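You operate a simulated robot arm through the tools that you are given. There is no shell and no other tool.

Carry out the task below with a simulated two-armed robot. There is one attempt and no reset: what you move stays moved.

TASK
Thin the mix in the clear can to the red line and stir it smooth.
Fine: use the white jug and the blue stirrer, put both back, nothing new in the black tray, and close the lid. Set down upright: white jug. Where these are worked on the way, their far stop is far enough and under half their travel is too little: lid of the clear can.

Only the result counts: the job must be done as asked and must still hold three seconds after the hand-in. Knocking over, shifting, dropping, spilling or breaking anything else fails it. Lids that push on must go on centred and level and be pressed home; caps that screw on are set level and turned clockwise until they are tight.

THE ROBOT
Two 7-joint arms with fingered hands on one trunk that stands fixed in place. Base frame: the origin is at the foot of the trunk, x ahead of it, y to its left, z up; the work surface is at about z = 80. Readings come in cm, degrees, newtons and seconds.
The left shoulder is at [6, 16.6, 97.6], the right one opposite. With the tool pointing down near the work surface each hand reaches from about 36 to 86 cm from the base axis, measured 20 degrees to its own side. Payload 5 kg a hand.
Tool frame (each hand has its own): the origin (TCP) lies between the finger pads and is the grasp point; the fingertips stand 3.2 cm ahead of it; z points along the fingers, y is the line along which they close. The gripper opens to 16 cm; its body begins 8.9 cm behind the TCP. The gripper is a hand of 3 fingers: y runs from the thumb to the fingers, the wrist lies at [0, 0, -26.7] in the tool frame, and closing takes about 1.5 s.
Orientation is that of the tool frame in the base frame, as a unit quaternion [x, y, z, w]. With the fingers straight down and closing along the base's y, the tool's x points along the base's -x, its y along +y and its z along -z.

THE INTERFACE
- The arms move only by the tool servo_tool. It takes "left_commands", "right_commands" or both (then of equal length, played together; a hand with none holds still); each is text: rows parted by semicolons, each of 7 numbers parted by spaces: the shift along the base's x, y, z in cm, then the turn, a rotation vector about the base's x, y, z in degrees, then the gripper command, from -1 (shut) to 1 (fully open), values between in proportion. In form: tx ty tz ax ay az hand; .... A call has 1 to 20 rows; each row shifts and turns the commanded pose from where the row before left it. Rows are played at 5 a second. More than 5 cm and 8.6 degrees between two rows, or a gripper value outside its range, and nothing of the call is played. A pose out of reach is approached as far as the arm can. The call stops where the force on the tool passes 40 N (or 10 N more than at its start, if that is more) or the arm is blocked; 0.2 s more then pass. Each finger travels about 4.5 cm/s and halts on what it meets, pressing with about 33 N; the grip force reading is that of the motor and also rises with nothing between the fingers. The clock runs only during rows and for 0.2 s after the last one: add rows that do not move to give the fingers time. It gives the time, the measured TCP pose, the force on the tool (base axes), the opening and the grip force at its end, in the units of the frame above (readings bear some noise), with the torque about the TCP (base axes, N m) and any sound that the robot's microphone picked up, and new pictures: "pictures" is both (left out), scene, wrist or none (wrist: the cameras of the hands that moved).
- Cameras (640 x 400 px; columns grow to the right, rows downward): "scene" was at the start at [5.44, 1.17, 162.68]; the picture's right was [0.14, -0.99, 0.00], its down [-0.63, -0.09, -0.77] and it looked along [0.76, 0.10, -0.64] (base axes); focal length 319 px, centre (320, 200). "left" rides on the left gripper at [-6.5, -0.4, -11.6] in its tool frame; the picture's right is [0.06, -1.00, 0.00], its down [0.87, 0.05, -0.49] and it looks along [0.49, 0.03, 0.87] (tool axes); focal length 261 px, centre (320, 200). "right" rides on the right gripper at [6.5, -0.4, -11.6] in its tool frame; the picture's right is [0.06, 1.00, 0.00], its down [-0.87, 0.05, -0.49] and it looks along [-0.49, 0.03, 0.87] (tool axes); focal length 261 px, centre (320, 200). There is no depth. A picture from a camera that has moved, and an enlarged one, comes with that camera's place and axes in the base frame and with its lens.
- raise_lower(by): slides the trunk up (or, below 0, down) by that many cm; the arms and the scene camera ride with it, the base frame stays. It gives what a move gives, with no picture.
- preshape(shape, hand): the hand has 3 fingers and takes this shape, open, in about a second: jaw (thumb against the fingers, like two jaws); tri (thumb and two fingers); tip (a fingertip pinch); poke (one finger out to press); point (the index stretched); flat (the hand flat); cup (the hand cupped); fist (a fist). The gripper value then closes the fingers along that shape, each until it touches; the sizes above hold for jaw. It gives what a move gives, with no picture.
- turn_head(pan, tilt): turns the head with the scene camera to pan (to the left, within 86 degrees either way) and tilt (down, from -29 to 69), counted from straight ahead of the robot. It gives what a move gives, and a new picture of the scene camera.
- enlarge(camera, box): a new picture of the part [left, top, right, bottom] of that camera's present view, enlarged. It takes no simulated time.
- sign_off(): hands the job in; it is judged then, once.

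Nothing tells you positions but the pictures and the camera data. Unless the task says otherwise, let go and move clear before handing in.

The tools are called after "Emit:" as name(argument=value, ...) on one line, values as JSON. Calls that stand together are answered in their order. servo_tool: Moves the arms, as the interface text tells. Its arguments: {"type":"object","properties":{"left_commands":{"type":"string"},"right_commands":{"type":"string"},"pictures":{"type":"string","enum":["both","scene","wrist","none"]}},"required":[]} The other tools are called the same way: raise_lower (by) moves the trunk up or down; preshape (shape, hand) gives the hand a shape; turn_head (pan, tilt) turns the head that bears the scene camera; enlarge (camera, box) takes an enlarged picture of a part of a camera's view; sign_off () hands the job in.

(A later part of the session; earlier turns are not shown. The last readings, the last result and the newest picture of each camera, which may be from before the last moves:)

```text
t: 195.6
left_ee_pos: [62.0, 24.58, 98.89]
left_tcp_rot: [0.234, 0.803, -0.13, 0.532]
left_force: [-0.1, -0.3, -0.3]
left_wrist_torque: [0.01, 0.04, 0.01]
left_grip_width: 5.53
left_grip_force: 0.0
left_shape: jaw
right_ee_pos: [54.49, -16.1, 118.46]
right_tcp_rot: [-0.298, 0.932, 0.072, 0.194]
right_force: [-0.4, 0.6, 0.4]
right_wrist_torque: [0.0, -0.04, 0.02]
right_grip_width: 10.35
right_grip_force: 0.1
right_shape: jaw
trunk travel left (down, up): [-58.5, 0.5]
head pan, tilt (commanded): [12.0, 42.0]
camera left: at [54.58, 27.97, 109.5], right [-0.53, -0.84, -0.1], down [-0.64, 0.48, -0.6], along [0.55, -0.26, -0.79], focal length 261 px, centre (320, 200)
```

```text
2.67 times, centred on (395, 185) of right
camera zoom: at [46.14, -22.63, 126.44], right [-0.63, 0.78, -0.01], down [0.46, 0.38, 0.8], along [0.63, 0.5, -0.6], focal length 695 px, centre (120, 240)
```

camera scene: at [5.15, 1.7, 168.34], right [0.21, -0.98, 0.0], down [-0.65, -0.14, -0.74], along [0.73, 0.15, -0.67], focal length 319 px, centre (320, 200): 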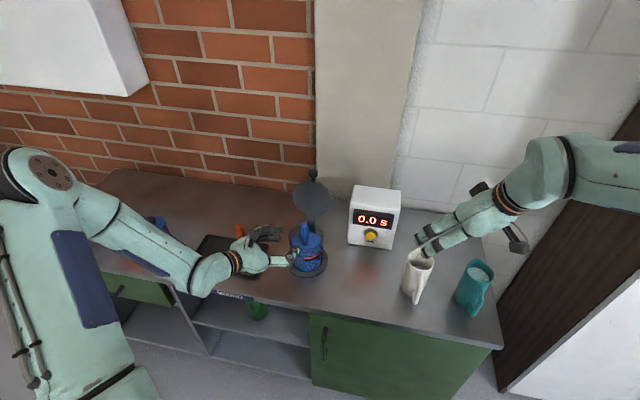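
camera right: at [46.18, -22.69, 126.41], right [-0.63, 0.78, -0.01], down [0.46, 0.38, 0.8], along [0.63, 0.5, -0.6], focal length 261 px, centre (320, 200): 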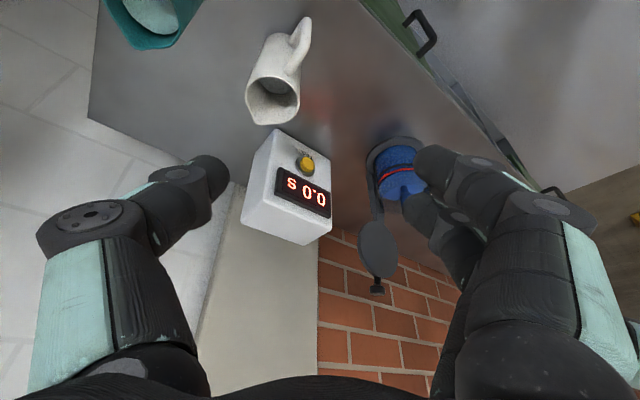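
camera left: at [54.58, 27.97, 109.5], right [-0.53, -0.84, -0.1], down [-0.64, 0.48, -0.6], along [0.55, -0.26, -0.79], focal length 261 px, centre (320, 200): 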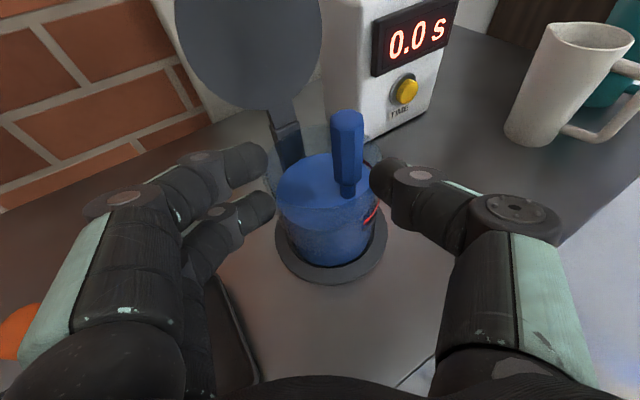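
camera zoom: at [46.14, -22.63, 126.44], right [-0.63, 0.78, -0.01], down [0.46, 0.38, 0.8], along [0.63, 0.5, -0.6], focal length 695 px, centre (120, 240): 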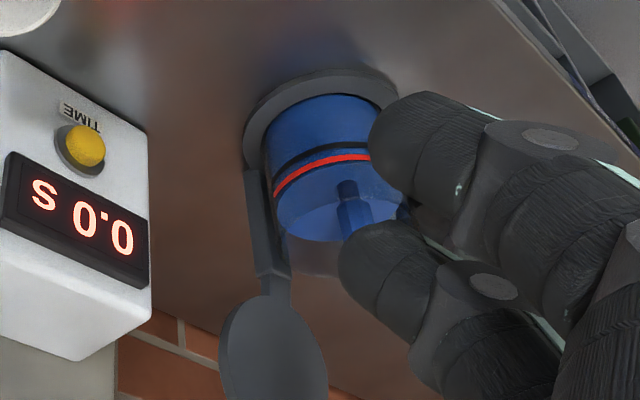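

The stirrer stands vertically at about (67.4, 18.8), top at z≈98.2. I'll line up again and take the handle a little deeper in the fingers.

Emit:
servo_tool(left_commands="-0.65 -0.95 -0.7 1.6 2.8 0 -0.3; -0.65 -0.95 -0.7 1.6 2.8 0 -0.3; 0 0 0 0 0 0 -0.3", pictures="wrist")

Emit:
enlarge(camera="left", box=[240, 60, 420, 260])

```text
t: 196.4
left_ee_pos: [60.64, 22.62, 97.54]
left_tcp_rot: [0.241, 0.831, -0.119, 0.487]
left_force: [0.2, 0.8, -0.4]
left_wrist_torque: [0.02, 0.0, 0.02]
left_grip_width: 5.59
left_grip_force: 0.0
left_shape: jaw
right_ee_pos: [54.52, -15.91, 118.45]
right_tcp_rot: [-0.297, 0.932, 0.073, 0.193]
right_force: [0.4, -0.1, 1.1]
right_wrist_torque: [0.03, -0.02, 0.01]
right_grip_width: 10.36
right_grip_force: 0.0
right_shape: jaw
trunk travel left (down, up): [-58.5, 0.5]
head pan, tilt (commanded): [12.0, 42.0]
camera left: at [54.36, 25.47, 108.96], right [-0.54, -0.83, -0.09], down [-0.7, 0.51, -0.51], along [0.47, -0.21, -0.86], focal length 261 px, centre (320, 200)
```

left: 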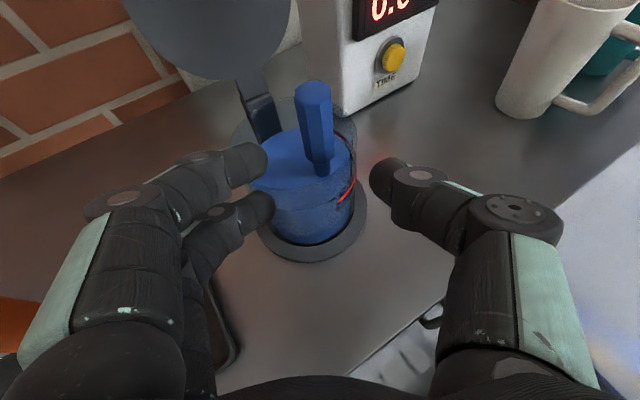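

```text
2.00 times, centred on (330, 160) of left
camera zoom: at [54.36, 25.47, 108.96], right [-0.54, -0.83, -0.09], down [-0.7, 0.51, -0.51], along [0.47, -0.21, -0.86], focal length 521 px, centre (300, 280)
```

zoom: 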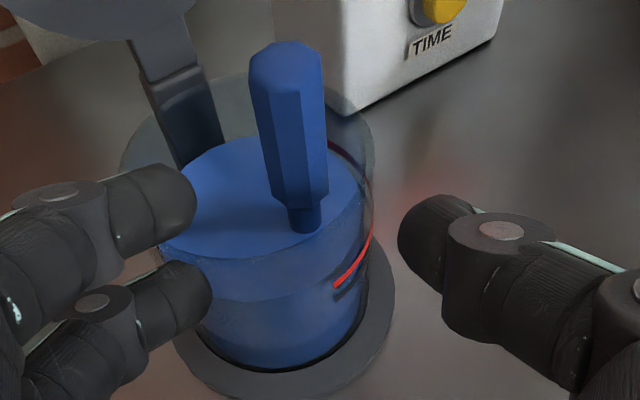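

Emit:
servo_tool(left_commands="1.36 -0.7 0 0 0 0 -0.3; 1.36 -0.7 0 0 0 0 -0.3; 1.36 -0.7 0 0 0 0 -0.3; 1.36 -0.7 0 0 0 0 -0.3; 0 0 0 0 0 0 -0.3", pictures="none")

Emit:
enlarge(camera="left", box=[240, 100, 420, 300])

```text
t: 197.6
left_ee_pos: [66.12, 19.88, 97.53]
left_tcp_rot: [0.243, 0.831, -0.12, 0.485]
left_force: [0.7, -0.6, -1.0]
left_wrist_torque: [0.0, -0.01, 0.0]
left_grip_width: 5.56
left_grip_force: 0.1
left_shape: jaw
right_ee_pos: [54.57, -15.95, 118.32]
right_tcp_rot: [-0.298, 0.932, 0.073, 0.193]
right_force: [0.2, -0.5, -0.4]
right_wrist_torque: [0.01, -0.01, -0.05]
right_grip_width: 10.36
right_grip_force: 0.2
right_shape: jaw
trunk travel left (down, up): [-58.5, 0.5]
head pan, tilt (commanded): [12.0, 42.0]
```

```text
2.00 times, centred on (330, 200) of left
camera zoom: at [59.8, 22.69, 109.0], right [-0.54, -0.83, -0.09], down [-0.7, 0.51, -0.51], along [0.47, -0.21, -0.86], focal length 521 px, centre (300, 200)
```

zoom: 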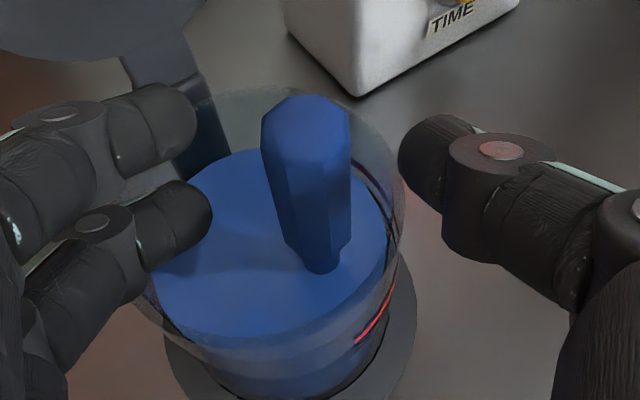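

Emit:
servo_tool(left_commands="0.55 -0.32 0 0 0 0 -0.3; 0 0 0 0 0 0 -0.4; 0 0 0 0 0 0 -0.5; 0 0 0 0 0 0 -0.6; 0 0 0 0 0 0 -0.7; 0 0 0 0 0 0 -0.8; 0 0 0 0 0 0 -0.9; 0 0 0 0 0 0 -1; 0 0 0 0 0 0 -1; 0 0 0 0 0 0 -1", pictures="none")

Emit:
enlarge(camera="left", box=[240, 100, 420, 300])

Emit:
enlarge(camera="scene", box=[265, 190, 345, 280])

```text
t: 199.8
left_ee_pos: [66.67, 19.55, 97.56]
left_tcp_rot: [0.242, 0.831, -0.119, 0.486]
left_force: [1.1, 0.5, -0.1]
left_wrist_torque: [0.08, 0.06, 0.01]
left_grip_width: 1.73
left_grip_force: 33.3
left_shape: jaw
right_ee_pos: [54.48, -15.95, 118.35]
right_tcp_rot: [-0.298, 0.932, 0.073, 0.194]
right_force: [0.5, -0.2, 0.0]
right_wrist_torque: [-0.02, 0.0, -0.01]
right_grip_width: 10.38
right_grip_force: 0.0
right_shape: jaw
trunk travel left (down, up): [-58.5, 0.5]
head pan, tilt (commanded): [12.0, 42.0]
```

```text
2.00 times, centred on (330, 200) of left
camera zoom: at [60.35, 22.37, 109.0], right [-0.54, -0.83, -0.09], down [-0.7, 0.51, -0.51], along [0.47, -0.21, -0.86], focal length 521 px, centre (300, 200)
```

zoom: 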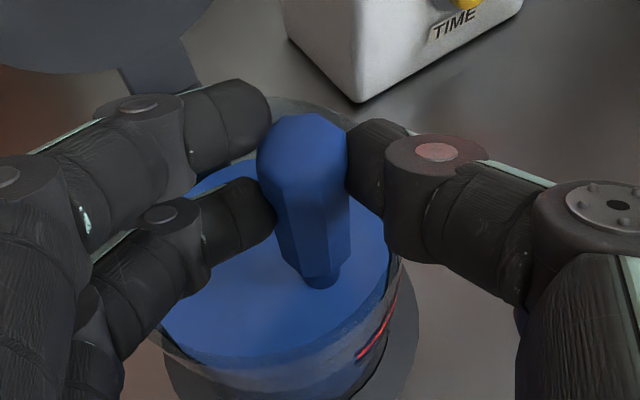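

```text
4.44 times, centred on (305, 235) of scene
camera zoom: at [5.18, 1.76, 168.33], right [0.21, -0.98, 0.0], down [-0.65, -0.14, -0.74], along [0.73, 0.15, -0.67], focal length 1417 px, centre (387, 44)
```

zoom: 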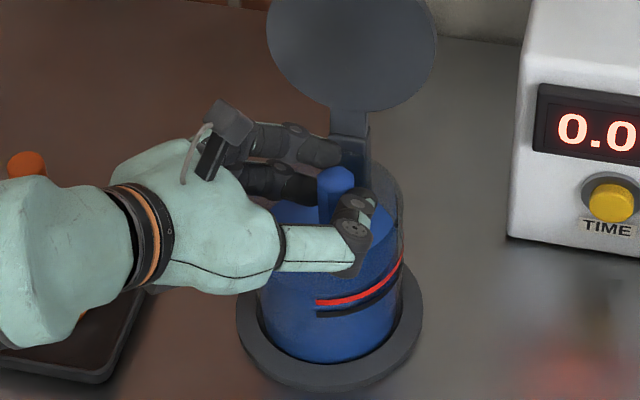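

The width is 1.73 cm, the same as the good grip before. I'll lift gently as a test.

Emit:
servo_tool(left_commands="0 0 0.4 0 0 0 -1; 0 0 0.5 0 0 0 -1; 0 0 0.6 0 0 0 -1; 0 0 0 0 0 0 -1", pictures="none")

Emit:
enlarge(camera="left", box=[240, 100, 420, 300])

```text
t: 200.8
left_ee_pos: [66.65, 19.62, 99.18]
left_tcp_rot: [0.241, 0.831, -0.119, 0.486]
left_force: [0.5, -0.4, -0.6]
left_wrist_torque: [0.06, 0.01, 0.01]
left_grip_width: 1.76
left_grip_force: 33.2
left_shape: jaw
right_ee_pos: [54.59, -16.02, 118.38]
right_tcp_rot: [-0.298, 0.932, 0.072, 0.193]
right_force: [0.6, 0.7, 0.2]
right_wrist_torque: [0.0, 0.0, -0.04]
right_grip_width: 10.35
right_grip_force: 0.0
right_shape: jaw
trunk travel left (down, up): [-58.5, 0.5]
head pan, tilt (commanded): [12.0, 42.0]
```

```text
2.00 times, centred on (330, 200) of left
camera zoom: at [60.33, 22.36, 110.46], right [-0.54, -0.83, -0.09], down [-0.7, 0.51, -0.51], along [0.47, -0.21, -0.86], focal length 521 px, centre (300, 200)
```

zoom: 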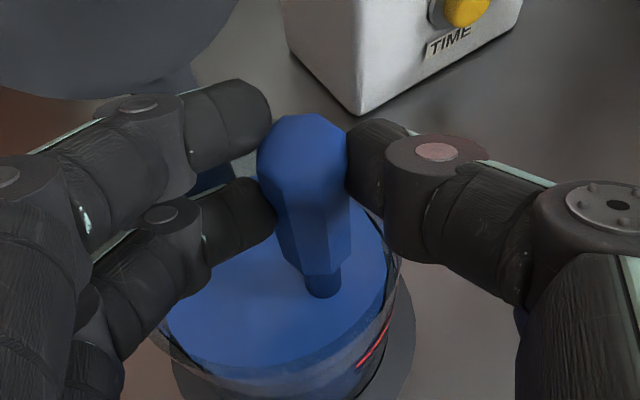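

It's holding well. With the stirrer now vertical I'll make one more full round of stirring for good measure before taking it out.

Emit:
servo_tool(left_commands="0.29 0.17 0 0 0 0 -1; 0.93 -0.81 0 0 0 0 -1; 1.23 -0.11 0 0 0 0 -1; 1.06 0.64 0 0 0 0 -1; 0.48 1.14 0 0 0 0 -1; -0.28 1.2 0 0 0 0 -1; -0.93 0.81 0 0 0 0 -1; -1.23 0.11 0 0 0 0 -1; -1.06 -0.64 0 0 0 0 -1; -0.48 -1.14 0 0 0 0 -1; 0.28 -1.2 0 0 0 0 -1; 0.93 -0.81 0 0 0 0 -1; 1.23 -0.11 0 0 0 0 -1; 1.06 0.64 0 0 0 0 -1; 0.48 1.14 0 0 0 0 -1; -0.28 1.2 0 0 0 0 -1; -0.93 0.81 0 0 0 0 -1; -1.23 0.11 0 0 0 0 -1; 0 0 0 0 0 0 -1", pictures="none")

Emit:
enlarge(camera="left", box=[240, 100, 420, 300])

Emit:
enlarge(camera="scene", box=[265, 190, 345, 280])

```text
t: 204.8
left_ee_pos: [68.22, 22.63, 98.92]
left_tcp_rot: [0.242, 0.831, -0.119, 0.486]
left_force: [0.8, -0.3, -0.8]
left_wrist_torque: [0.02, 0.0, 0.01]
left_grip_width: 1.75
left_grip_force: 33.0
left_shape: jaw
right_ee_pos: [54.58, -16.1, 118.35]
right_tcp_rot: [-0.299, 0.931, 0.073, 0.194]
right_force: [0.1, 0.0, 0.1]
right_wrist_torque: [-0.01, -0.04, 0.0]
right_grip_width: 10.36
right_grip_force: 0.1
right_shape: jaw
trunk travel left (down, up): [-58.5, 0.5]
head pan, tilt (commanded): [12.0, 42.0]
```

```text
2.00 times, centred on (330, 200) of left
camera zoom: at [61.92, 25.51, 110.43], right [-0.54, -0.83, -0.09], down [-0.7, 0.51, -0.51], along [0.47, -0.21, -0.86], focal length 521 px, centre (300, 200)
```

zoom: 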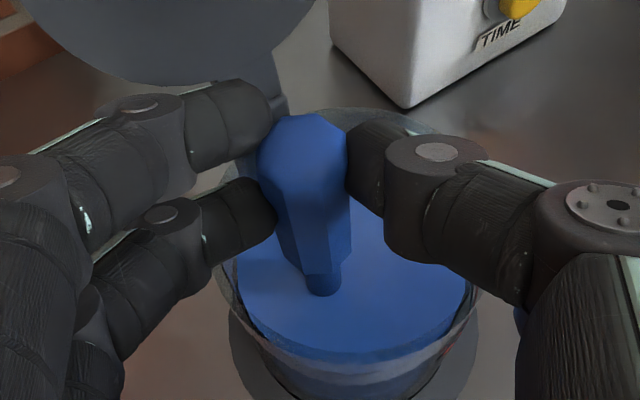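

```text
4.44 times, centred on (305, 235) of scene
camera zoom: at [5.21, 1.76, 168.33], right [0.21, -0.98, 0.0], down [-0.65, -0.14, -0.74], along [0.73, 0.15, -0.67], focal length 1417 px, centre (387, 44)
```

zoom: 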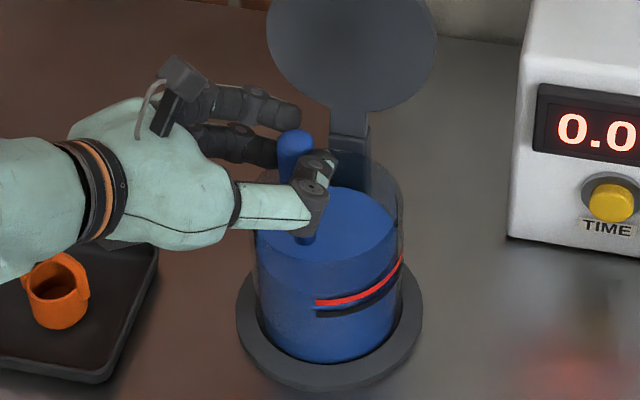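

The mix is uniform. I'll centre the stirrer, lift it slowly out and let it drain over the can.

Emit:
servo_tool(left_commands="0.2 -0.9 0 0 0 0 -1; 0.2 -0.9 0 0 0 0 -1; 0 0 0.8 0 0 0 -1; 0 0 0.8 0 0 0 -1; 0 0 0.8 0 0 0 -1; 0 0 0.8 0 0 0 -1; 0 0 0.8 0 0 0 -1; 0 0 0.8 0 0 0 -1; 0 0 0.8 0 0 0 -1; 0 0 0.8 0 0 0 -1; 0 0 0.8 0 0 0 -1; 0 0 0.8 0 0 0 -1; 0 0 0.8 0 0 0 -1; 0 0 0.8 0 0 0 -1; 0 0 0.8 0 0 0 -1; 0 0 0.8 0 0 0 -1; 0 0 0.8 0 0 0 -1; 0 0 0 0 0 0 -1; 0 0 0 0 0 0 -1; 0 0 0 0 0 0 -1", pictures="both")

Emit:
enlarge(camera="scene", box=[265, 160, 345, 280])

```text
t: 209.0
left_ee_pos: [68.7, 20.78, 111.02]
left_tcp_rot: [0.241, 0.831, -0.119, 0.487]
left_force: [-0.1, 0.0, -2.2]
left_wrist_torque: [-0.01, 0.01, -0.01]
left_grip_width: 1.73
left_grip_force: 32.9
left_shape: jaw
right_ee_pos: [54.68, -15.97, 118.48]
right_tcp_rot: [-0.298, 0.932, 0.071, 0.193]
right_force: [-0.8, 0.2, 0.1]
right_wrist_torque: [0.01, 0.03, 0.01]
right_grip_width: 10.35
right_grip_force: 0.0
right_shape: jaw
trunk travel left (down, up): [-58.5, 0.5]
head pan, tilt (commanded): [12.0, 42.0]
camera scene: at [5.19, 1.76, 168.33], right [0.21, -0.98, 0.0], down [-0.65, -0.14, -0.74], along [0.73, 0.15, -0.67], focal length 319 px, centre (320, 200)
camera left: at [62.27, 23.7, 122.46], right [-0.54, -0.83, -0.09], down [-0.7, 0.51, -0.51], along [0.47, -0.21, -0.86], focal length 261 px, centre (320, 200)
```

scene: 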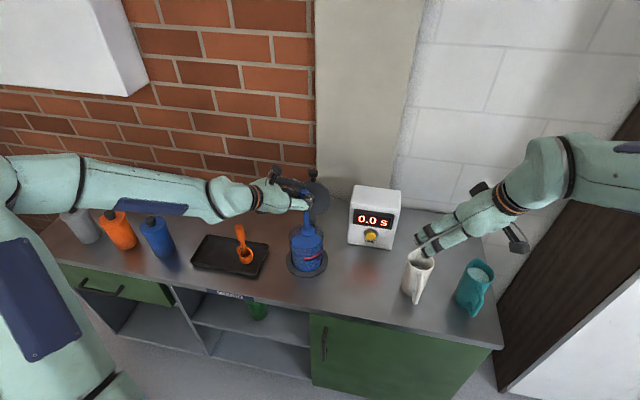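
left: 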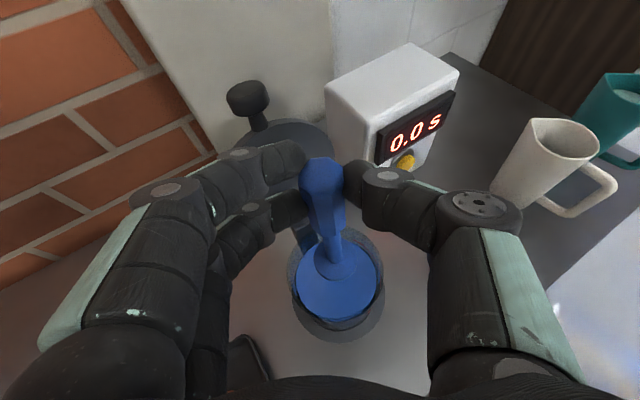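

```text
3.33 times, centred on (305, 220) of scene
camera zoom: at [5.19, 1.76, 168.33], right [0.21, -0.98, 0.0], down [-0.65, -0.14, -0.74], along [0.73, 0.15, -0.67], focal length 1062 px, centre (370, 133)
```

zoom: 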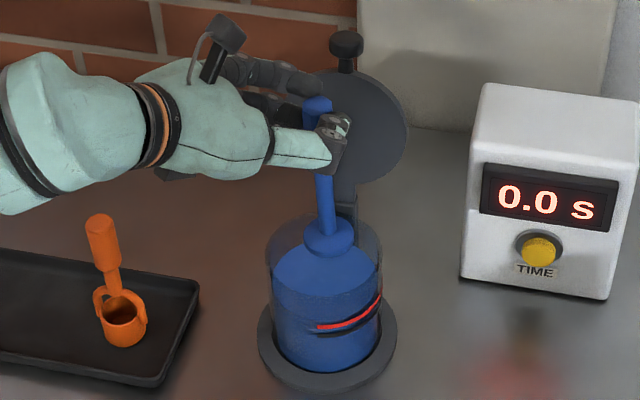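

The stirrer hangs vertically just above the can. I'll let it drain there for a few seconds.

Emit:
servo_tool(left_commands="0 0 0 0 0 0 -1; 0 0 0 0 0 0 -1; 0 0 0 0 0 0 -1; 0 0 0 0 0 0 -1; 0 0 0 0 0 0 -1; 0 0 0 0 0 0 -1; 0 0 0 0 0 0 -1; 0 0 0 0 0 0 -1; 0 0 0 0 0 0 -1; 0 0 0 0 0 0 -1; 0 0 0 0 0 0 -1; 0 0 0 0 0 0 -1; 0 0 0 0 0 0 -1; 0 0 0 0 0 0 -1; 0 0 0 0 0 0 -1; 0 0 0 0 0 0 -1; 0 0 0 0 0 0 -1; 0 0 0 0 0 0 -1; 0 0 0 0 0 0 -1; 0 0 0 0 0 0 -1", pictures="none")

Emit:
servo_tool(left_commands="0 0 0 0 0 0 -1; 0 0 0 0 0 0 -1; 0 0 0 0 0 0 -1; 0 0 0 0 0 0 -1; 0 0 0 0 0 0 -1; 0 0 0 0 0 0 -1; 0 0 0 0 0 0 -1; 0 0 0 0 0 0 -1; 0 0 0 0 0 0 -1; 0 0 0 0 0 0 -1; 0 0 0 0 0 0 -1; 0 0 0 0 0 0 -1; 0 0 0 0 0 0 -1; 0 0 0 0 0 0 -1; 0 0 0 0 0 0 -1; 0 0 0 0 0 0 -1; 0 0 0 0 0 0 -1; 0 0 0 0 0 0 -1; 0 0 0 0 0 0 -1; 0 0 0 0 0 0 -1", pictures="none")

Emit:
enlarge(camera="scene", box=[280, 210, 340, 280])

Emit:
enlarge(camera="left", box=[260, 140, 420, 340])

```text
t: 213.2
left_ee_pos: [68.51, 20.83, 111.03]
left_tcp_rot: [0.242, 0.831, -0.12, 0.487]
left_force: [0.0, 0.4, -1.7]
left_wrist_torque: [0.03, 0.02, -0.01]
left_grip_width: 1.74
left_grip_force: 33.4
left_shape: jaw
right_ee_pos: [54.6, -16.01, 118.37]
right_tcp_rot: [-0.299, 0.932, 0.072, 0.194]
right_force: [0.3, 0.2, 0.4]
right_wrist_torque: [0.0, 0.01, 0.0]
right_grip_width: 10.34
right_grip_force: 0.1
right_shape: jaw
trunk travel left (down, up): [-58.5, 0.5]
head pan, tilt (commanded): [12.0, 42.0]
```

```text
t: 217.4
left_ee_pos: [68.69, 20.9, 110.99]
left_tcp_rot: [0.242, 0.831, -0.12, 0.486]
left_force: [-0.2, 0.4, -1.6]
left_wrist_torque: [0.03, 0.01, 0.0]
left_grip_width: 1.73
left_grip_force: 33.0
left_shape: jaw
right_ee_pos: [54.56, -15.95, 118.37]
right_tcp_rot: [-0.298, 0.932, 0.072, 0.193]
right_force: [-0.5, 0.9, -0.2]
right_wrist_torque: [-0.02, 0.01, 0.02]
right_grip_width: 10.38
right_grip_force: 0.1
right_shape: jaw
trunk travel left (down, up): [-58.5, 0.5]
head pan, tilt (commanded): [12.0, 42.0]
```

```text
5.71 times, centred on (310, 245) of scene
camera zoom: at [5.19, 1.76, 168.33], right [0.21, -0.98, 0.0], down [-0.65, -0.14, -0.74], along [0.73, 0.15, -0.67], focal length 1821 px, centre (377, -57)
```

zoom: 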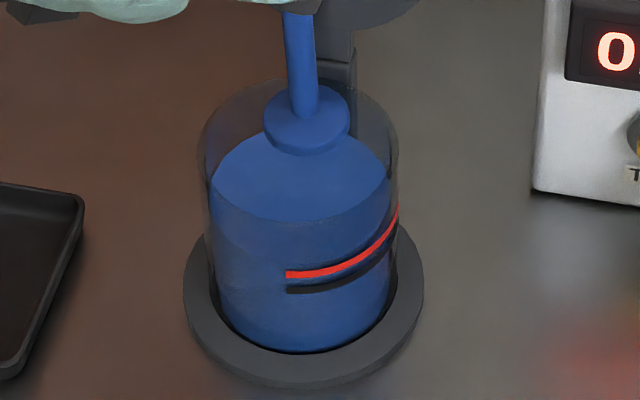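

```text
2.00 times, centred on (340, 240) of left
camera zoom: at [62.27, 23.7, 122.46], right [-0.54, -0.83, -0.09], down [-0.7, 0.51, -0.51], along [0.47, -0.21, -0.86], focal length 521 px, centre (280, 120)
```

zoom: 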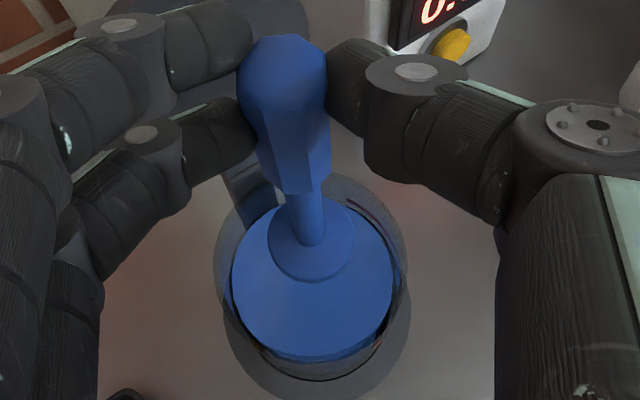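

No drips are visible and the mix sits at the red line. I'll raise the stirrer to clear the ladle and carry it to its place in the tray.

Emit:
servo_tool(left_commands="0 0 1.4 0 0 0 -1; 0 0 1.4 0 0 0 -1; 0 0 1.4 0 0 0 -1; 0 0 1.4 0 0 0 -1; 0 0 1.4 0 0 0 -1; -0.36 2.63 0 0 0 1.5 -1; -0.36 2.63 0 0 0 1.5 -1; -0.36 2.63 0 0 0 1.5 -1; -0.36 2.63 0 0 0 1.5 -1; -0.36 2.63 0 0 0 1.5 -1; -0.36 2.63 0 0 0 1.5 -1", pictures="scene")

```text
t: 219.8
left_ee_pos: [66.41, 36.76, 117.89]
left_tcp_rot: [0.176, 0.847, -0.081, 0.494]
left_force: [0.4, -0.4, -0.9]
left_wrist_torque: [0.02, 0.03, 0.0]
left_grip_width: 1.74
left_grip_force: 33.4
left_shape: jaw
right_ee_pos: [54.47, -15.95, 118.4]
right_tcp_rot: [-0.298, 0.932, 0.072, 0.194]
right_force: [-0.4, -1.1, -0.5]
right_wrist_torque: [-0.01, -0.03, 0.01]
right_grip_width: 10.35
right_grip_force: 0.1
right_shape: jaw
trunk travel left (down, up): [-58.5, 0.5]
head pan, tilt (commanded): [12.0, 42.0]
camera scene: at [5.15, 1.82, 168.33], right [0.21, -0.98, 0.0], down [-0.65, -0.14, -0.74], along [0.73, 0.15, -0.67], focal length 319 px, centre (320, 200)
```

scene: 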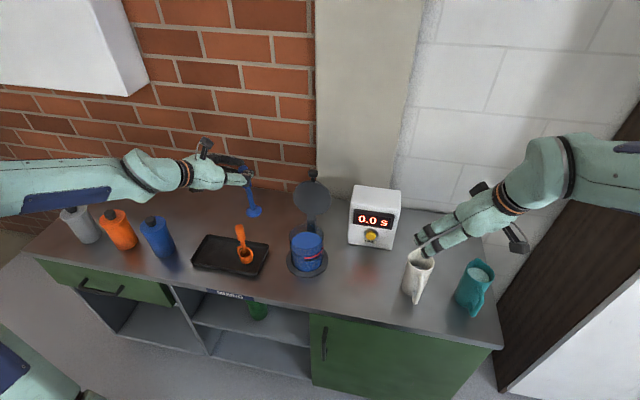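

Emit:
servo_tool(left_commands="-0.36 2.63 0 0 0 1.5 -1; -0.36 2.63 0 0 0 1.5 -1; -0.36 2.63 0 0 0 1.5 -1; -0.36 2.63 0 0 0 1.5 -1; -0.36 2.63 0 0 0 1.5 -1; -0.36 2.5 0 0 0 1.5 -1; 0 0 0 0 0 0 -1", pictures="none")

Emit:
turn_head(pan=35, tilt=40)

Emit:
enlarge(camera="left", box=[220, 120, 460, 360])

```text
t: 221.4
left_ee_pos: [64.33, 52.2, 118.13]
left_tcp_rot: [0.109, 0.859, -0.042, 0.499]
left_force: [0.0, -0.8, -1.8]
left_wrist_torque: [0.01, 0.01, -0.01]
left_grip_width: 1.74
left_grip_force: 33.1
left_shape: jaw
right_ee_pos: [54.44, -16.1, 118.34]
right_tcp_rot: [-0.298, 0.932, 0.072, 0.194]
right_force: [1.3, -0.5, 0.4]
right_wrist_torque: [0.01, 0.03, 0.03]
right_grip_width: 10.35
right_grip_force: 0.1
right_shape: jaw
trunk travel left (down, up): [-58.5, 0.5]
head pan, tilt (commanded): [12.0, 42.0]
```

```text
t: 222.2
left_ee_pos: [64.26, 52.17, 118.1]
left_tcp_rot: [0.109, 0.859, -0.042, 0.499]
left_force: [0.0, 0.1, -1.5]
left_wrist_torque: [0.0, 0.02, -0.01]
left_grip_width: 1.72
left_grip_force: 32.9
left_shape: jaw
right_ee_pos: [54.6, -15.98, 118.55]
right_tcp_rot: [-0.297, 0.932, 0.072, 0.194]
right_force: [0.7, 0.3, -0.4]
right_wrist_torque: [0.0, 0.0, 0.0]
right_grip_width: 10.34
right_grip_force: 0.2
right_shape: jaw
trunk travel left (down, up): [-58.5, 0.5]
head pan, tilt (commanded): [35.0, 40.0]
camera scene: at [3.97, 4.9, 168.63], right [0.57, -0.82, 0.0], down [-0.53, -0.37, -0.77], along [0.63, 0.44, -0.64], focal length 319 px, centre (320, 200)
```

scene: 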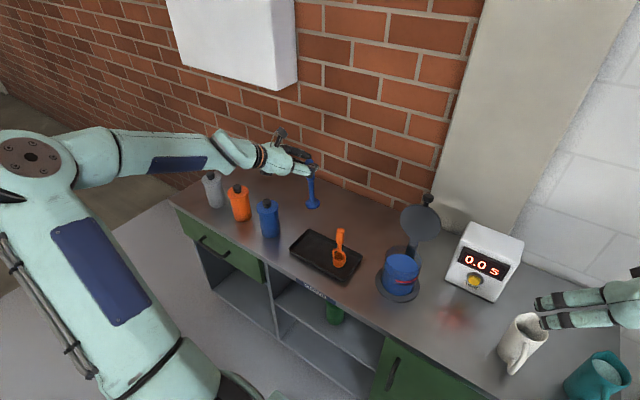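

```text
1.67 times, centred on (340, 240) of left
camera zoom: at [57.37, 53.04, 129.49], right [-0.26, -0.96, -0.09], down [-0.82, 0.27, -0.51], along [0.51, -0.06, -0.86], focal length 434 px, centre (287, 133)
```

zoom: 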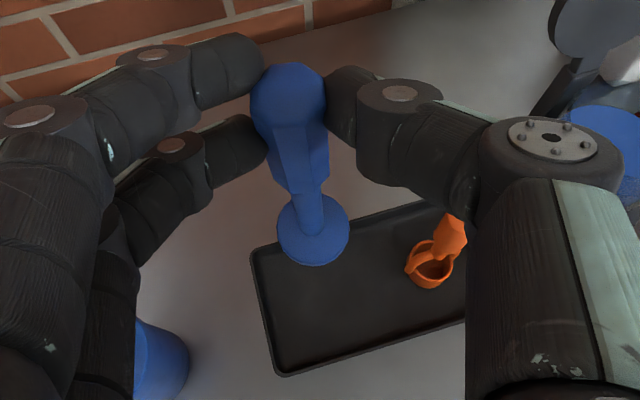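

The stirrer hangs vertically over its spot in the tray. I'll adjust slightly and lower it.

Emit:
servo_tool(left_commands="-0.2 0.15 -1 0 0 0 -1; -0.2 0.15 -2 0 0 0 -1; 0 0 -2.5 0 0 0 -1; 0 0 -2.5 0 0 0 -1; 0 0 -2.5 0 0 0 -1; 0 0 -2.5 0 0 0 -1; 0 0 -2.5 0 0 0 -1; 0 0 -2 0 0 0 -1; 0 0 -1 0 0 0 -1; 0 0 -0.4 0 0 0 -1; 0 0 0 0 0 0 -1", pictures="both")

Emit:
enlarge(camera="scene", box=[270, 180, 390, 300])

```text
t: 224.7
left_ee_pos: [63.81, 52.56, 99.1]
left_tcp_rot: [0.11, 0.858, -0.042, 0.499]
left_force: [-0.1, -0.4, -1.2]
left_wrist_torque: [0.04, 0.04, 0.01]
left_grip_width: 1.73
left_grip_force: 33.1
left_shape: jaw
right_ee_pos: [54.36, -15.99, 118.5]
right_tcp_rot: [-0.298, 0.932, 0.072, 0.194]
right_force: [-0.3, -0.5, -0.3]
right_wrist_torque: [0.04, -0.01, 0.0]
right_grip_width: 10.38
right_grip_force: 0.0
right_shape: jaw
trunk travel left (down, up): [-58.5, 0.5]
head pan, tilt (commanded): [35.0, 40.0]
camera scene: at [3.97, 4.91, 168.63], right [0.57, -0.82, 0.0], down [-0.53, -0.37, -0.77], along [0.63, 0.44, -0.64], focal length 319 px, centre (320, 200)
camera left: at [56.99, 53.42, 110.56], right [-0.26, -0.96, -0.09], down [-0.82, 0.27, -0.51], along [0.51, -0.06, -0.86], focal length 261 px, centre (320, 200)
```

scene: 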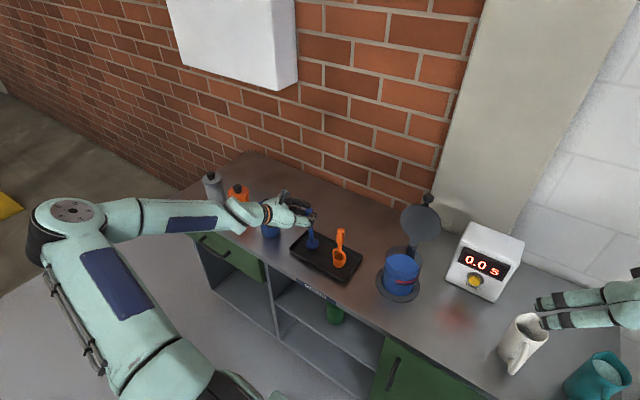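
left: 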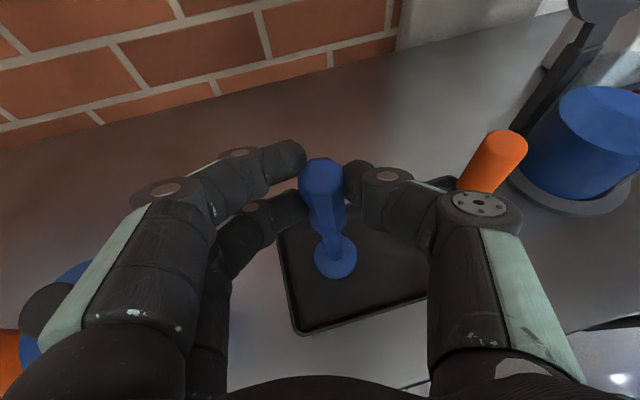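

```text
3.33 times, centred on (330, 240) of scene
camera zoom: at [3.97, 4.91, 168.63], right [0.57, -0.82, 0.0], down [-0.53, -0.37, -0.77], along [0.63, 0.44, -0.64], focal length 1062 px, centre (287, 67)
```

zoom: 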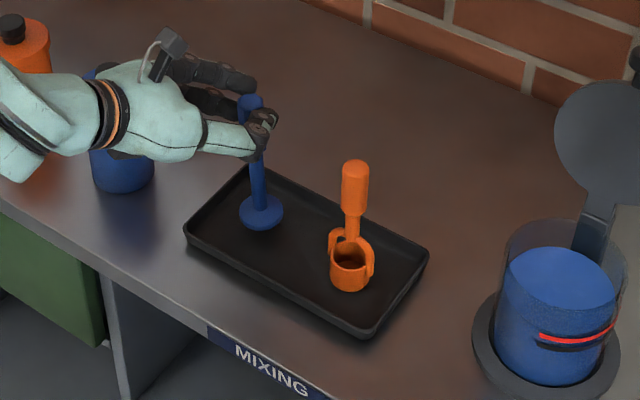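

Emit:
servo_tool(left_commands="0 0 -0.4 0 0 0 -1; 0 0 -0.4 0 0 0 -1; 0 0 -0.3 0 0 0 -1; 0 0 -0.2 0 0 0 -1; 0 0 0 0 0 0 -1", pictures="none")

Emit:
servo_tool(left_commands="0 0 -0.15 0 0 0 -1; 0 0 -0.15 0 0 0 -1; 0 0 0 0 0 0 -1", pictures="none")

```text
t: 225.8
left_ee_pos: [63.92, 52.61, 97.87]
left_tcp_rot: [0.109, 0.859, -0.042, 0.498]
left_force: [-0.1, -0.1, -1.2]
left_wrist_torque: [0.0, 0.02, -0.02]
left_grip_width: 1.72
left_grip_force: 33.4
left_shape: jaw
right_ee_pos: [54.51, -15.91, 118.46]
right_tcp_rot: [-0.298, 0.932, 0.072, 0.194]
right_force: [0.1, -0.3, 0.5]
right_wrist_torque: [0.02, 0.02, -0.04]
right_grip_width: 10.37
right_grip_force: 0.0
right_shape: jaw
trunk travel left (down, up): [-58.5, 0.5]
head pan, tilt (commanded): [35.0, 40.0]
```

```text
t: 226.7
left_ee_pos: [63.96, 52.55, 97.54]
left_tcp_rot: [0.11, 0.859, -0.042, 0.498]
left_force: [0.2, -0.1, 1.7]
left_wrist_torque: [0.0, -0.03, 0.01]
left_grip_width: 1.74
left_grip_force: 32.6
left_shape: jaw
right_ee_pos: [54.55, -15.92, 118.58]
right_tcp_rot: [-0.297, 0.932, 0.072, 0.194]
right_force: [0.1, 0.3, 0.5]
right_wrist_torque: [0.0, -0.03, 0.0]
right_grip_width: 10.35
right_grip_force: 0.0
right_shape: jaw
trunk travel left (down, up): [-58.5, 0.5]
head pan, tilt (commanded): [35.0, 40.0]
```

Contact with the tray. I'll open slowly and check that it stands before backing away.

Emit:
servo_tool(left_commands="0 0 -0.06 0 0 0 -1; 0 0 0 0 0 0 -0.75; 0 0 0 0 0 0 -0.65; 0 0 0 0 0 0 -0.55; 0 0 0 0 0 0 -0.45; 0 0 0 0 0 0 -0.3; 0 0 0 0 0 0 -0.1; 0 0 0 0 0 0 -0.1", pictures="wrist")

Emit:
enlarge(camera="scene", box=[270, 180, 390, 300])

```text
t: 228.4
left_ee_pos: [63.95, 52.75, 97.48]
left_tcp_rot: [0.109, 0.859, -0.042, 0.499]
left_force: [0.5, -1.0, -0.9]
left_wrist_torque: [-0.02, -0.01, -0.01]
left_grip_width: 7.1
left_grip_force: 0.2
left_shape: jaw
right_ee_pos: [54.46, -16.02, 118.4]
right_tcp_rot: [-0.298, 0.932, 0.072, 0.194]
right_force: [1.1, -0.7, 0.1]
right_wrist_torque: [0.0, -0.01, -0.03]
right_grip_width: 10.37
right_grip_force: 0.0
right_shape: jaw
trunk travel left (down, up): [-58.5, 0.5]
head pan, tilt (commanded): [35.0, 40.0]
camera left: at [57.02, 53.38, 108.9], right [-0.26, -0.96, -0.09], down [-0.82, 0.27, -0.51], along [0.51, -0.06, -0.86], focal length 261 px, centre (320, 200)
```

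left: 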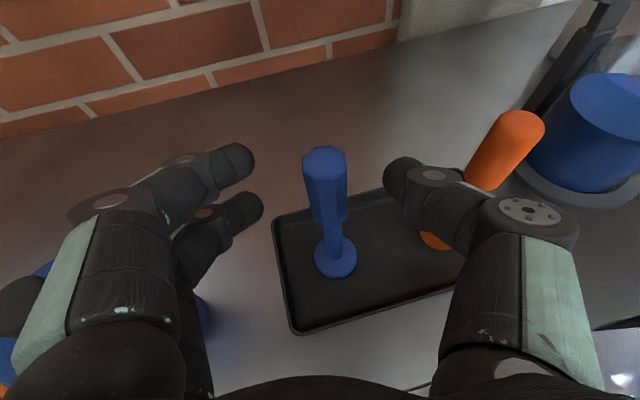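

```text
3.33 times, centred on (330, 240) of scene
camera zoom: at [3.96, 4.9, 168.63], right [0.57, -0.82, 0.0], down [-0.53, -0.37, -0.77], along [0.63, 0.44, -0.64], focal length 1062 px, centre (287, 67)
```

zoom: 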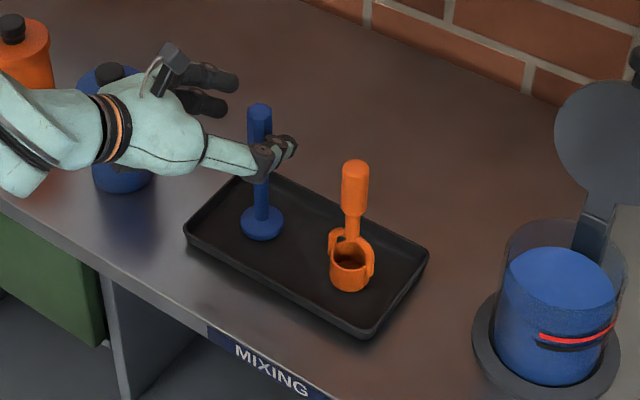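

The blue stirrer stands upright in its place. I'll retreat the left hand straight back, then up.

Emit:
servo_tool(left_commands="-1 0.2 0 0 0 0 -0.1; -1.6 0.34 0 0 0 0 -0.1; -1.8 0.38 0 0 0 0 -0.1; -1.8 0.38 0 0 0 0 -0.1; -1.8 0.38 1 0 0 0 -0.1; 0 0 3 0 0 0 -0.1; 0 0 4 0 0 0 -0.1; 0 0 4 0 0 0 -0.1; 0 0 4 0 0 0 -0.1", pictures="both")

Emit:
enlarge(camera="scene", box=[270, 180, 390, 300])

```text
t: 230.4
left_ee_pos: [55.78, 54.25, 113.53]
left_tcp_rot: [0.108, 0.859, -0.042, 0.499]
left_force: [0.0, -0.5, 0.4]
left_wrist_torque: [0.02, 0.01, 0.02]
left_grip_width: 7.15
left_grip_force: 0.1
left_shape: jaw
right_ee_pos: [54.48, -16.11, 118.41]
right_tcp_rot: [-0.297, 0.932, 0.072, 0.194]
right_force: [-0.6, -0.4, -0.2]
right_wrist_torque: [0.01, -0.03, 0.03]
right_grip_width: 10.34
right_grip_force: 0.1
right_shape: jaw
trunk travel left (down, up): [-58.5, 0.5]
head pan, tilt (commanded): [35.0, 40.0]
camera scene: at [3.92, 4.79, 168.62], right [0.57, -0.82, 0.0], down [-0.53, -0.37, -0.77], along [0.63, 0.44, -0.64], focal length 319 px, centre (320, 200)
camera left: at [48.93, 54.95, 124.91], right [-0.26, -0.96, -0.09], down [-0.82, 0.27, -0.51], along [0.51, -0.06, -0.86], focal length 261 px, centre (320, 200)
```

scene: 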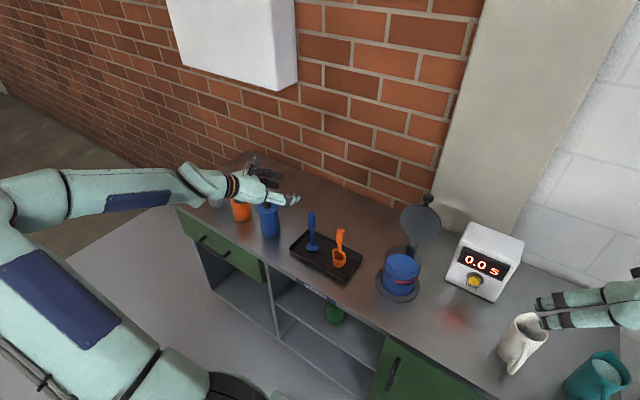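
left: 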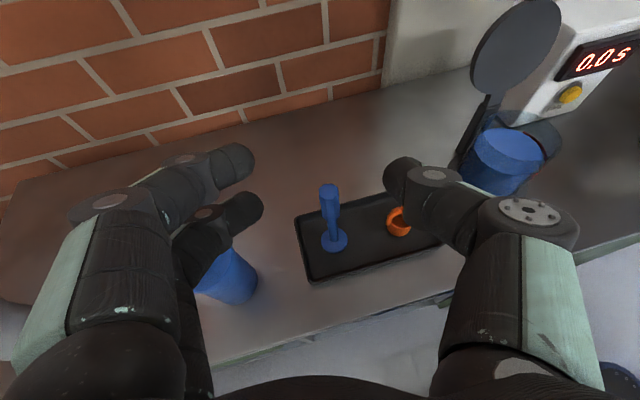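

```text
3.33 times, centred on (330, 240) of scene
camera zoom: at [3.92, 4.79, 168.62], right [0.57, -0.82, 0.0], down [-0.53, -0.37, -0.77], along [0.63, 0.44, -0.64], focal length 1062 px, centre (287, 67)
```

zoom: 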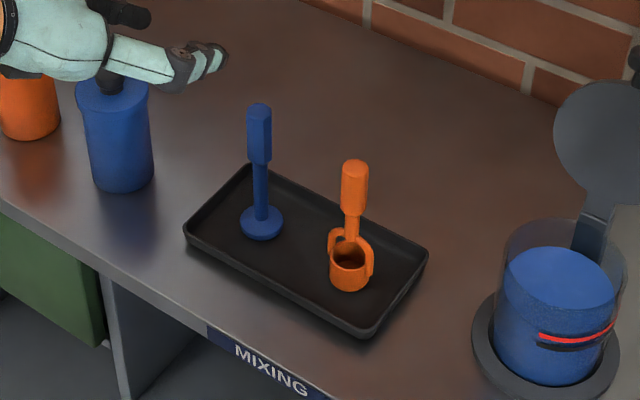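

Both tools are back and upright. Next is the lid. I plan to support it from the front with the left hand, as when opening, nudge it forward past vertical from behind with the right hand, and then lower it with the left. First the left hand goes to the support pose.

Emit:
preshape(hand="left", shape="point")

Emit:
servo_tool(left_commands="0.4 -2.5 0.5 -1.2 -4.3 -3.3 -1; 0.4 -2.5 0.5 -1.4 -4.2 -3.3 -1; 0.4 -2.5 0.5 -1.7 -4.1 -3.3 -1; 0.4 -2.5 0.5 -1.9 -4 -3.3 -1; 0.4 -2.5 0.5 -2.1 -3.9 -3.3 -1; 0.4 -2.5 0.5 -2.4 -3.7 -3.3 -1; 0.5 -2.5 0 0 0 -3.3 -1; 0.5 -2.5 0 0 0 -3.3 -1; 0.5 -2.5 0 0 0 -3.3 -1; 0.5 -2.5 0 0 0 -3 -1", pictures="both")

Emit:
turn_head(pan=8, tilt=35)

```text
t: 231.3
left_ee_pos: [55.91, 54.27, 113.37]
left_tcp_rot: [0.108, 0.858, -0.042, 0.5]
left_force: [0.0, 1.1, -0.4]
left_wrist_torque: [0.01, -0.01, -0.02]
left_grip_width: 0.0
left_grip_force: 0.1
left_shape: point
right_ee_pos: [54.54, -16.13, 118.33]
right_tcp_rot: [-0.298, 0.932, 0.072, 0.193]
right_force: [-0.1, 0.5, -0.5]
right_wrist_torque: [0.01, 0.03, 0.01]
right_grip_width: 10.33
right_grip_force: 0.1
right_shape: jaw
trunk travel left (down, up): [-58.5, 0.5]
head pan, tilt (commanded): [35.0, 40.0]
```

```text
t: 233.6
left_ee_pos: [60.18, 29.19, 116.54]
left_tcp_rot: [0.287, 0.668, -0.254, 0.638]
left_force: [1.1, -0.8, -0.5]
left_wrist_torque: [0.01, -0.03, -0.02]
left_grip_width: 0.0
left_grip_force: 0.1
left_shape: point
right_ee_pos: [54.57, -15.97, 118.39]
right_tcp_rot: [-0.296, 0.933, 0.071, 0.193]
right_force: [-0.4, -1.0, -0.5]
right_wrist_torque: [0.04, 0.03, -0.02]
right_grip_width: 10.37
right_grip_force: 0.0
right_shape: jaw
trunk travel left (down, up): [-58.5, 0.5]
head pan, tilt (commanded): [35.0, 40.0]
camera scene: at [4.01, 4.87, 168.63], right [0.57, -0.82, 0.0], down [-0.53, -0.37, -0.77], along [0.63, 0.44, -0.64], focal length 319 px, centre (320, 200)
camera left: at [51.86, 36.69, 123.71], right [-0.71, -0.7, -0.09], down [-0.33, 0.44, -0.84], along [0.62, -0.56, -0.54], focal length 261 px, centre (320, 200)
```

scene: 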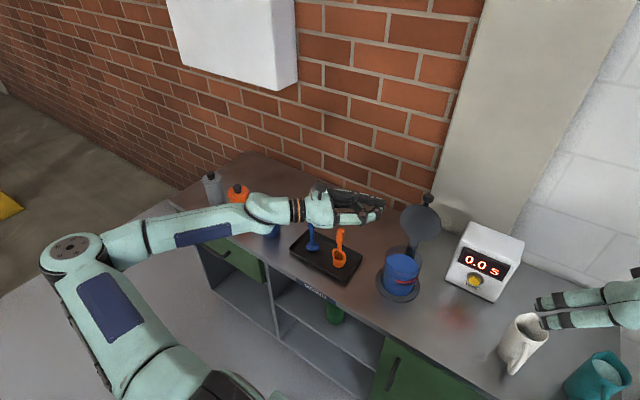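
left: 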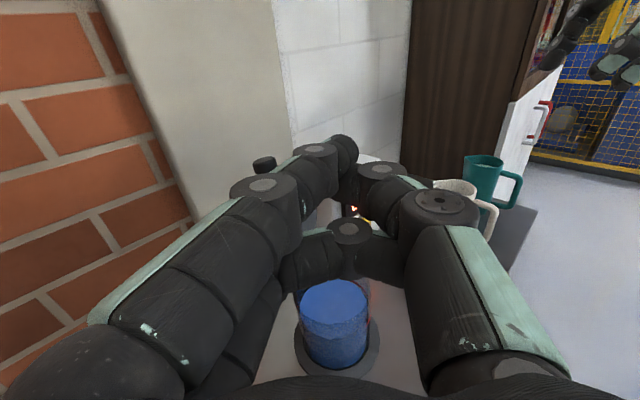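

```text
t: 234.5
left_ee_pos: [60.2, 29.23, 116.52]
left_tcp_rot: [0.288, 0.668, -0.254, 0.637]
left_force: [-0.1, 0.4, 0.2]
left_wrist_torque: [0.01, 0.07, 0.01]
left_grip_width: 0.01
left_grip_force: 0.0
left_shape: point
right_ee_pos: [54.54, -15.98, 118.35]
right_tcp_rot: [-0.298, 0.932, 0.072, 0.193]
right_force: [0.7, 0.5, 0.7]
right_wrist_torque: [0.03, 0.02, -0.01]
right_grip_width: 10.39
right_grip_force: 0.0
right_shape: jaw
trunk travel left (down, up): [-58.5, 0.5]
head pan, tilt (commanded): [8.0, 35.0]
camera scene: at [5.71, 1.26, 169.38], right [0.14, -0.99, 0.0], down [-0.57, -0.08, -0.82], along [0.81, 0.11, -0.57], focal length 319 px, centre (320, 200)
```

scene: 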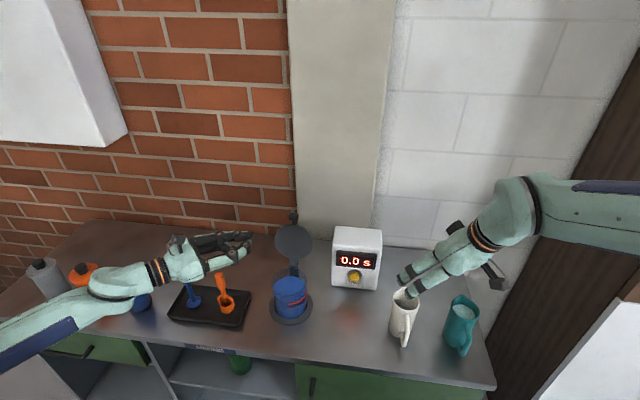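

Before closing, I'll take one low-angle look at the level against the red line from the left camera.

Emit:
servo_tool(left_commands="-2.8 0 -1 0 0 0 -1; -2.8 0 -3 0 0 0 -1; -2.6 0 -4 0 0 0 -1; 0 0 -4 0 0 0 -1; 0 0 -4 0 0 0 -1; 0 0 -4 0 0 0 -1; 0 0 -4 0 0 0 -1; 0 0 -3.5 0 0 0 -1; 0 0 0 0 0 0 -1", pictures="none")

Emit:
enlarge(camera="left", box=[165, 20, 345, 200])

Emit:
enlarge(camera="left", box=[270, 70, 340, 140])

```text
t: 236.5
left_ee_pos: [52.07, 29.32, 88.81]
left_tcp_rot: [0.289, 0.668, -0.254, 0.637]
left_force: [-0.3, 0.0, 0.1]
left_wrist_torque: [0.03, -0.01, -0.01]
left_grip_width: 0.0
left_grip_force: 0.0
left_shape: point
right_ee_pos: [54.49, -16.05, 118.49]
right_tcp_rot: [-0.299, 0.932, 0.073, 0.194]
right_force: [0.3, -0.6, -0.1]
right_wrist_torque: [0.01, -0.01, 0.01]
right_grip_width: 10.38
right_grip_force: 0.0
right_shape: jaw
trunk travel left (down, up): [-58.5, 0.5]
head pan, tilt (commanded): [8.0, 35.0]
```

```text
2.22 times, centred on (255, 110) of left
camera zoom: at [43.59, 36.78, 96.04], right [-0.71, -0.7, -0.09], down [-0.33, 0.44, -0.84], along [0.63, -0.56, -0.54], focal length 579 px, centre (464, 400)
```

zoom: 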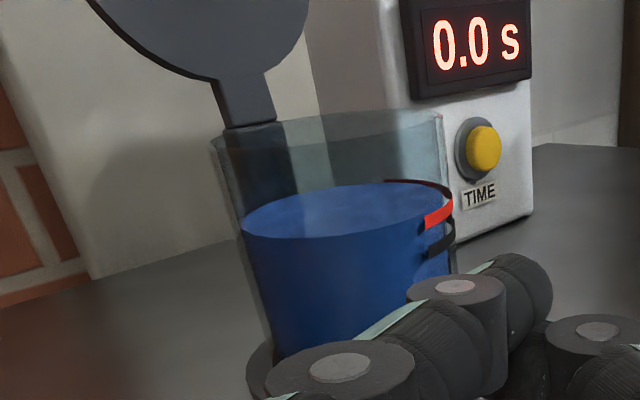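

```text
5.71 times, centred on (305, 105) of left
camera zoom: at [43.59, 36.78, 96.04], right [-0.71, -0.7, -0.09], down [-0.33, 0.44, -0.84], along [0.63, -0.56, -0.54], focal length 1489 px, centre (406, 743)
```

zoom: 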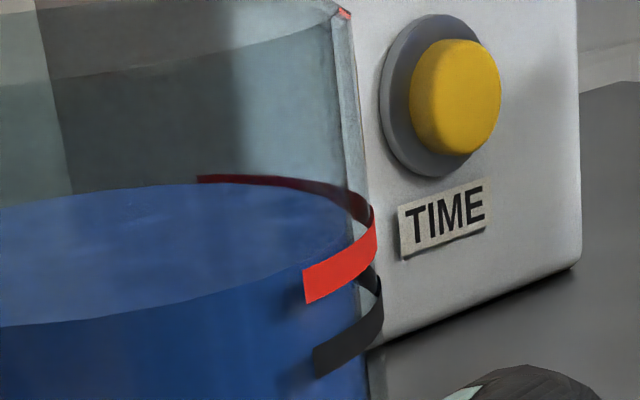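

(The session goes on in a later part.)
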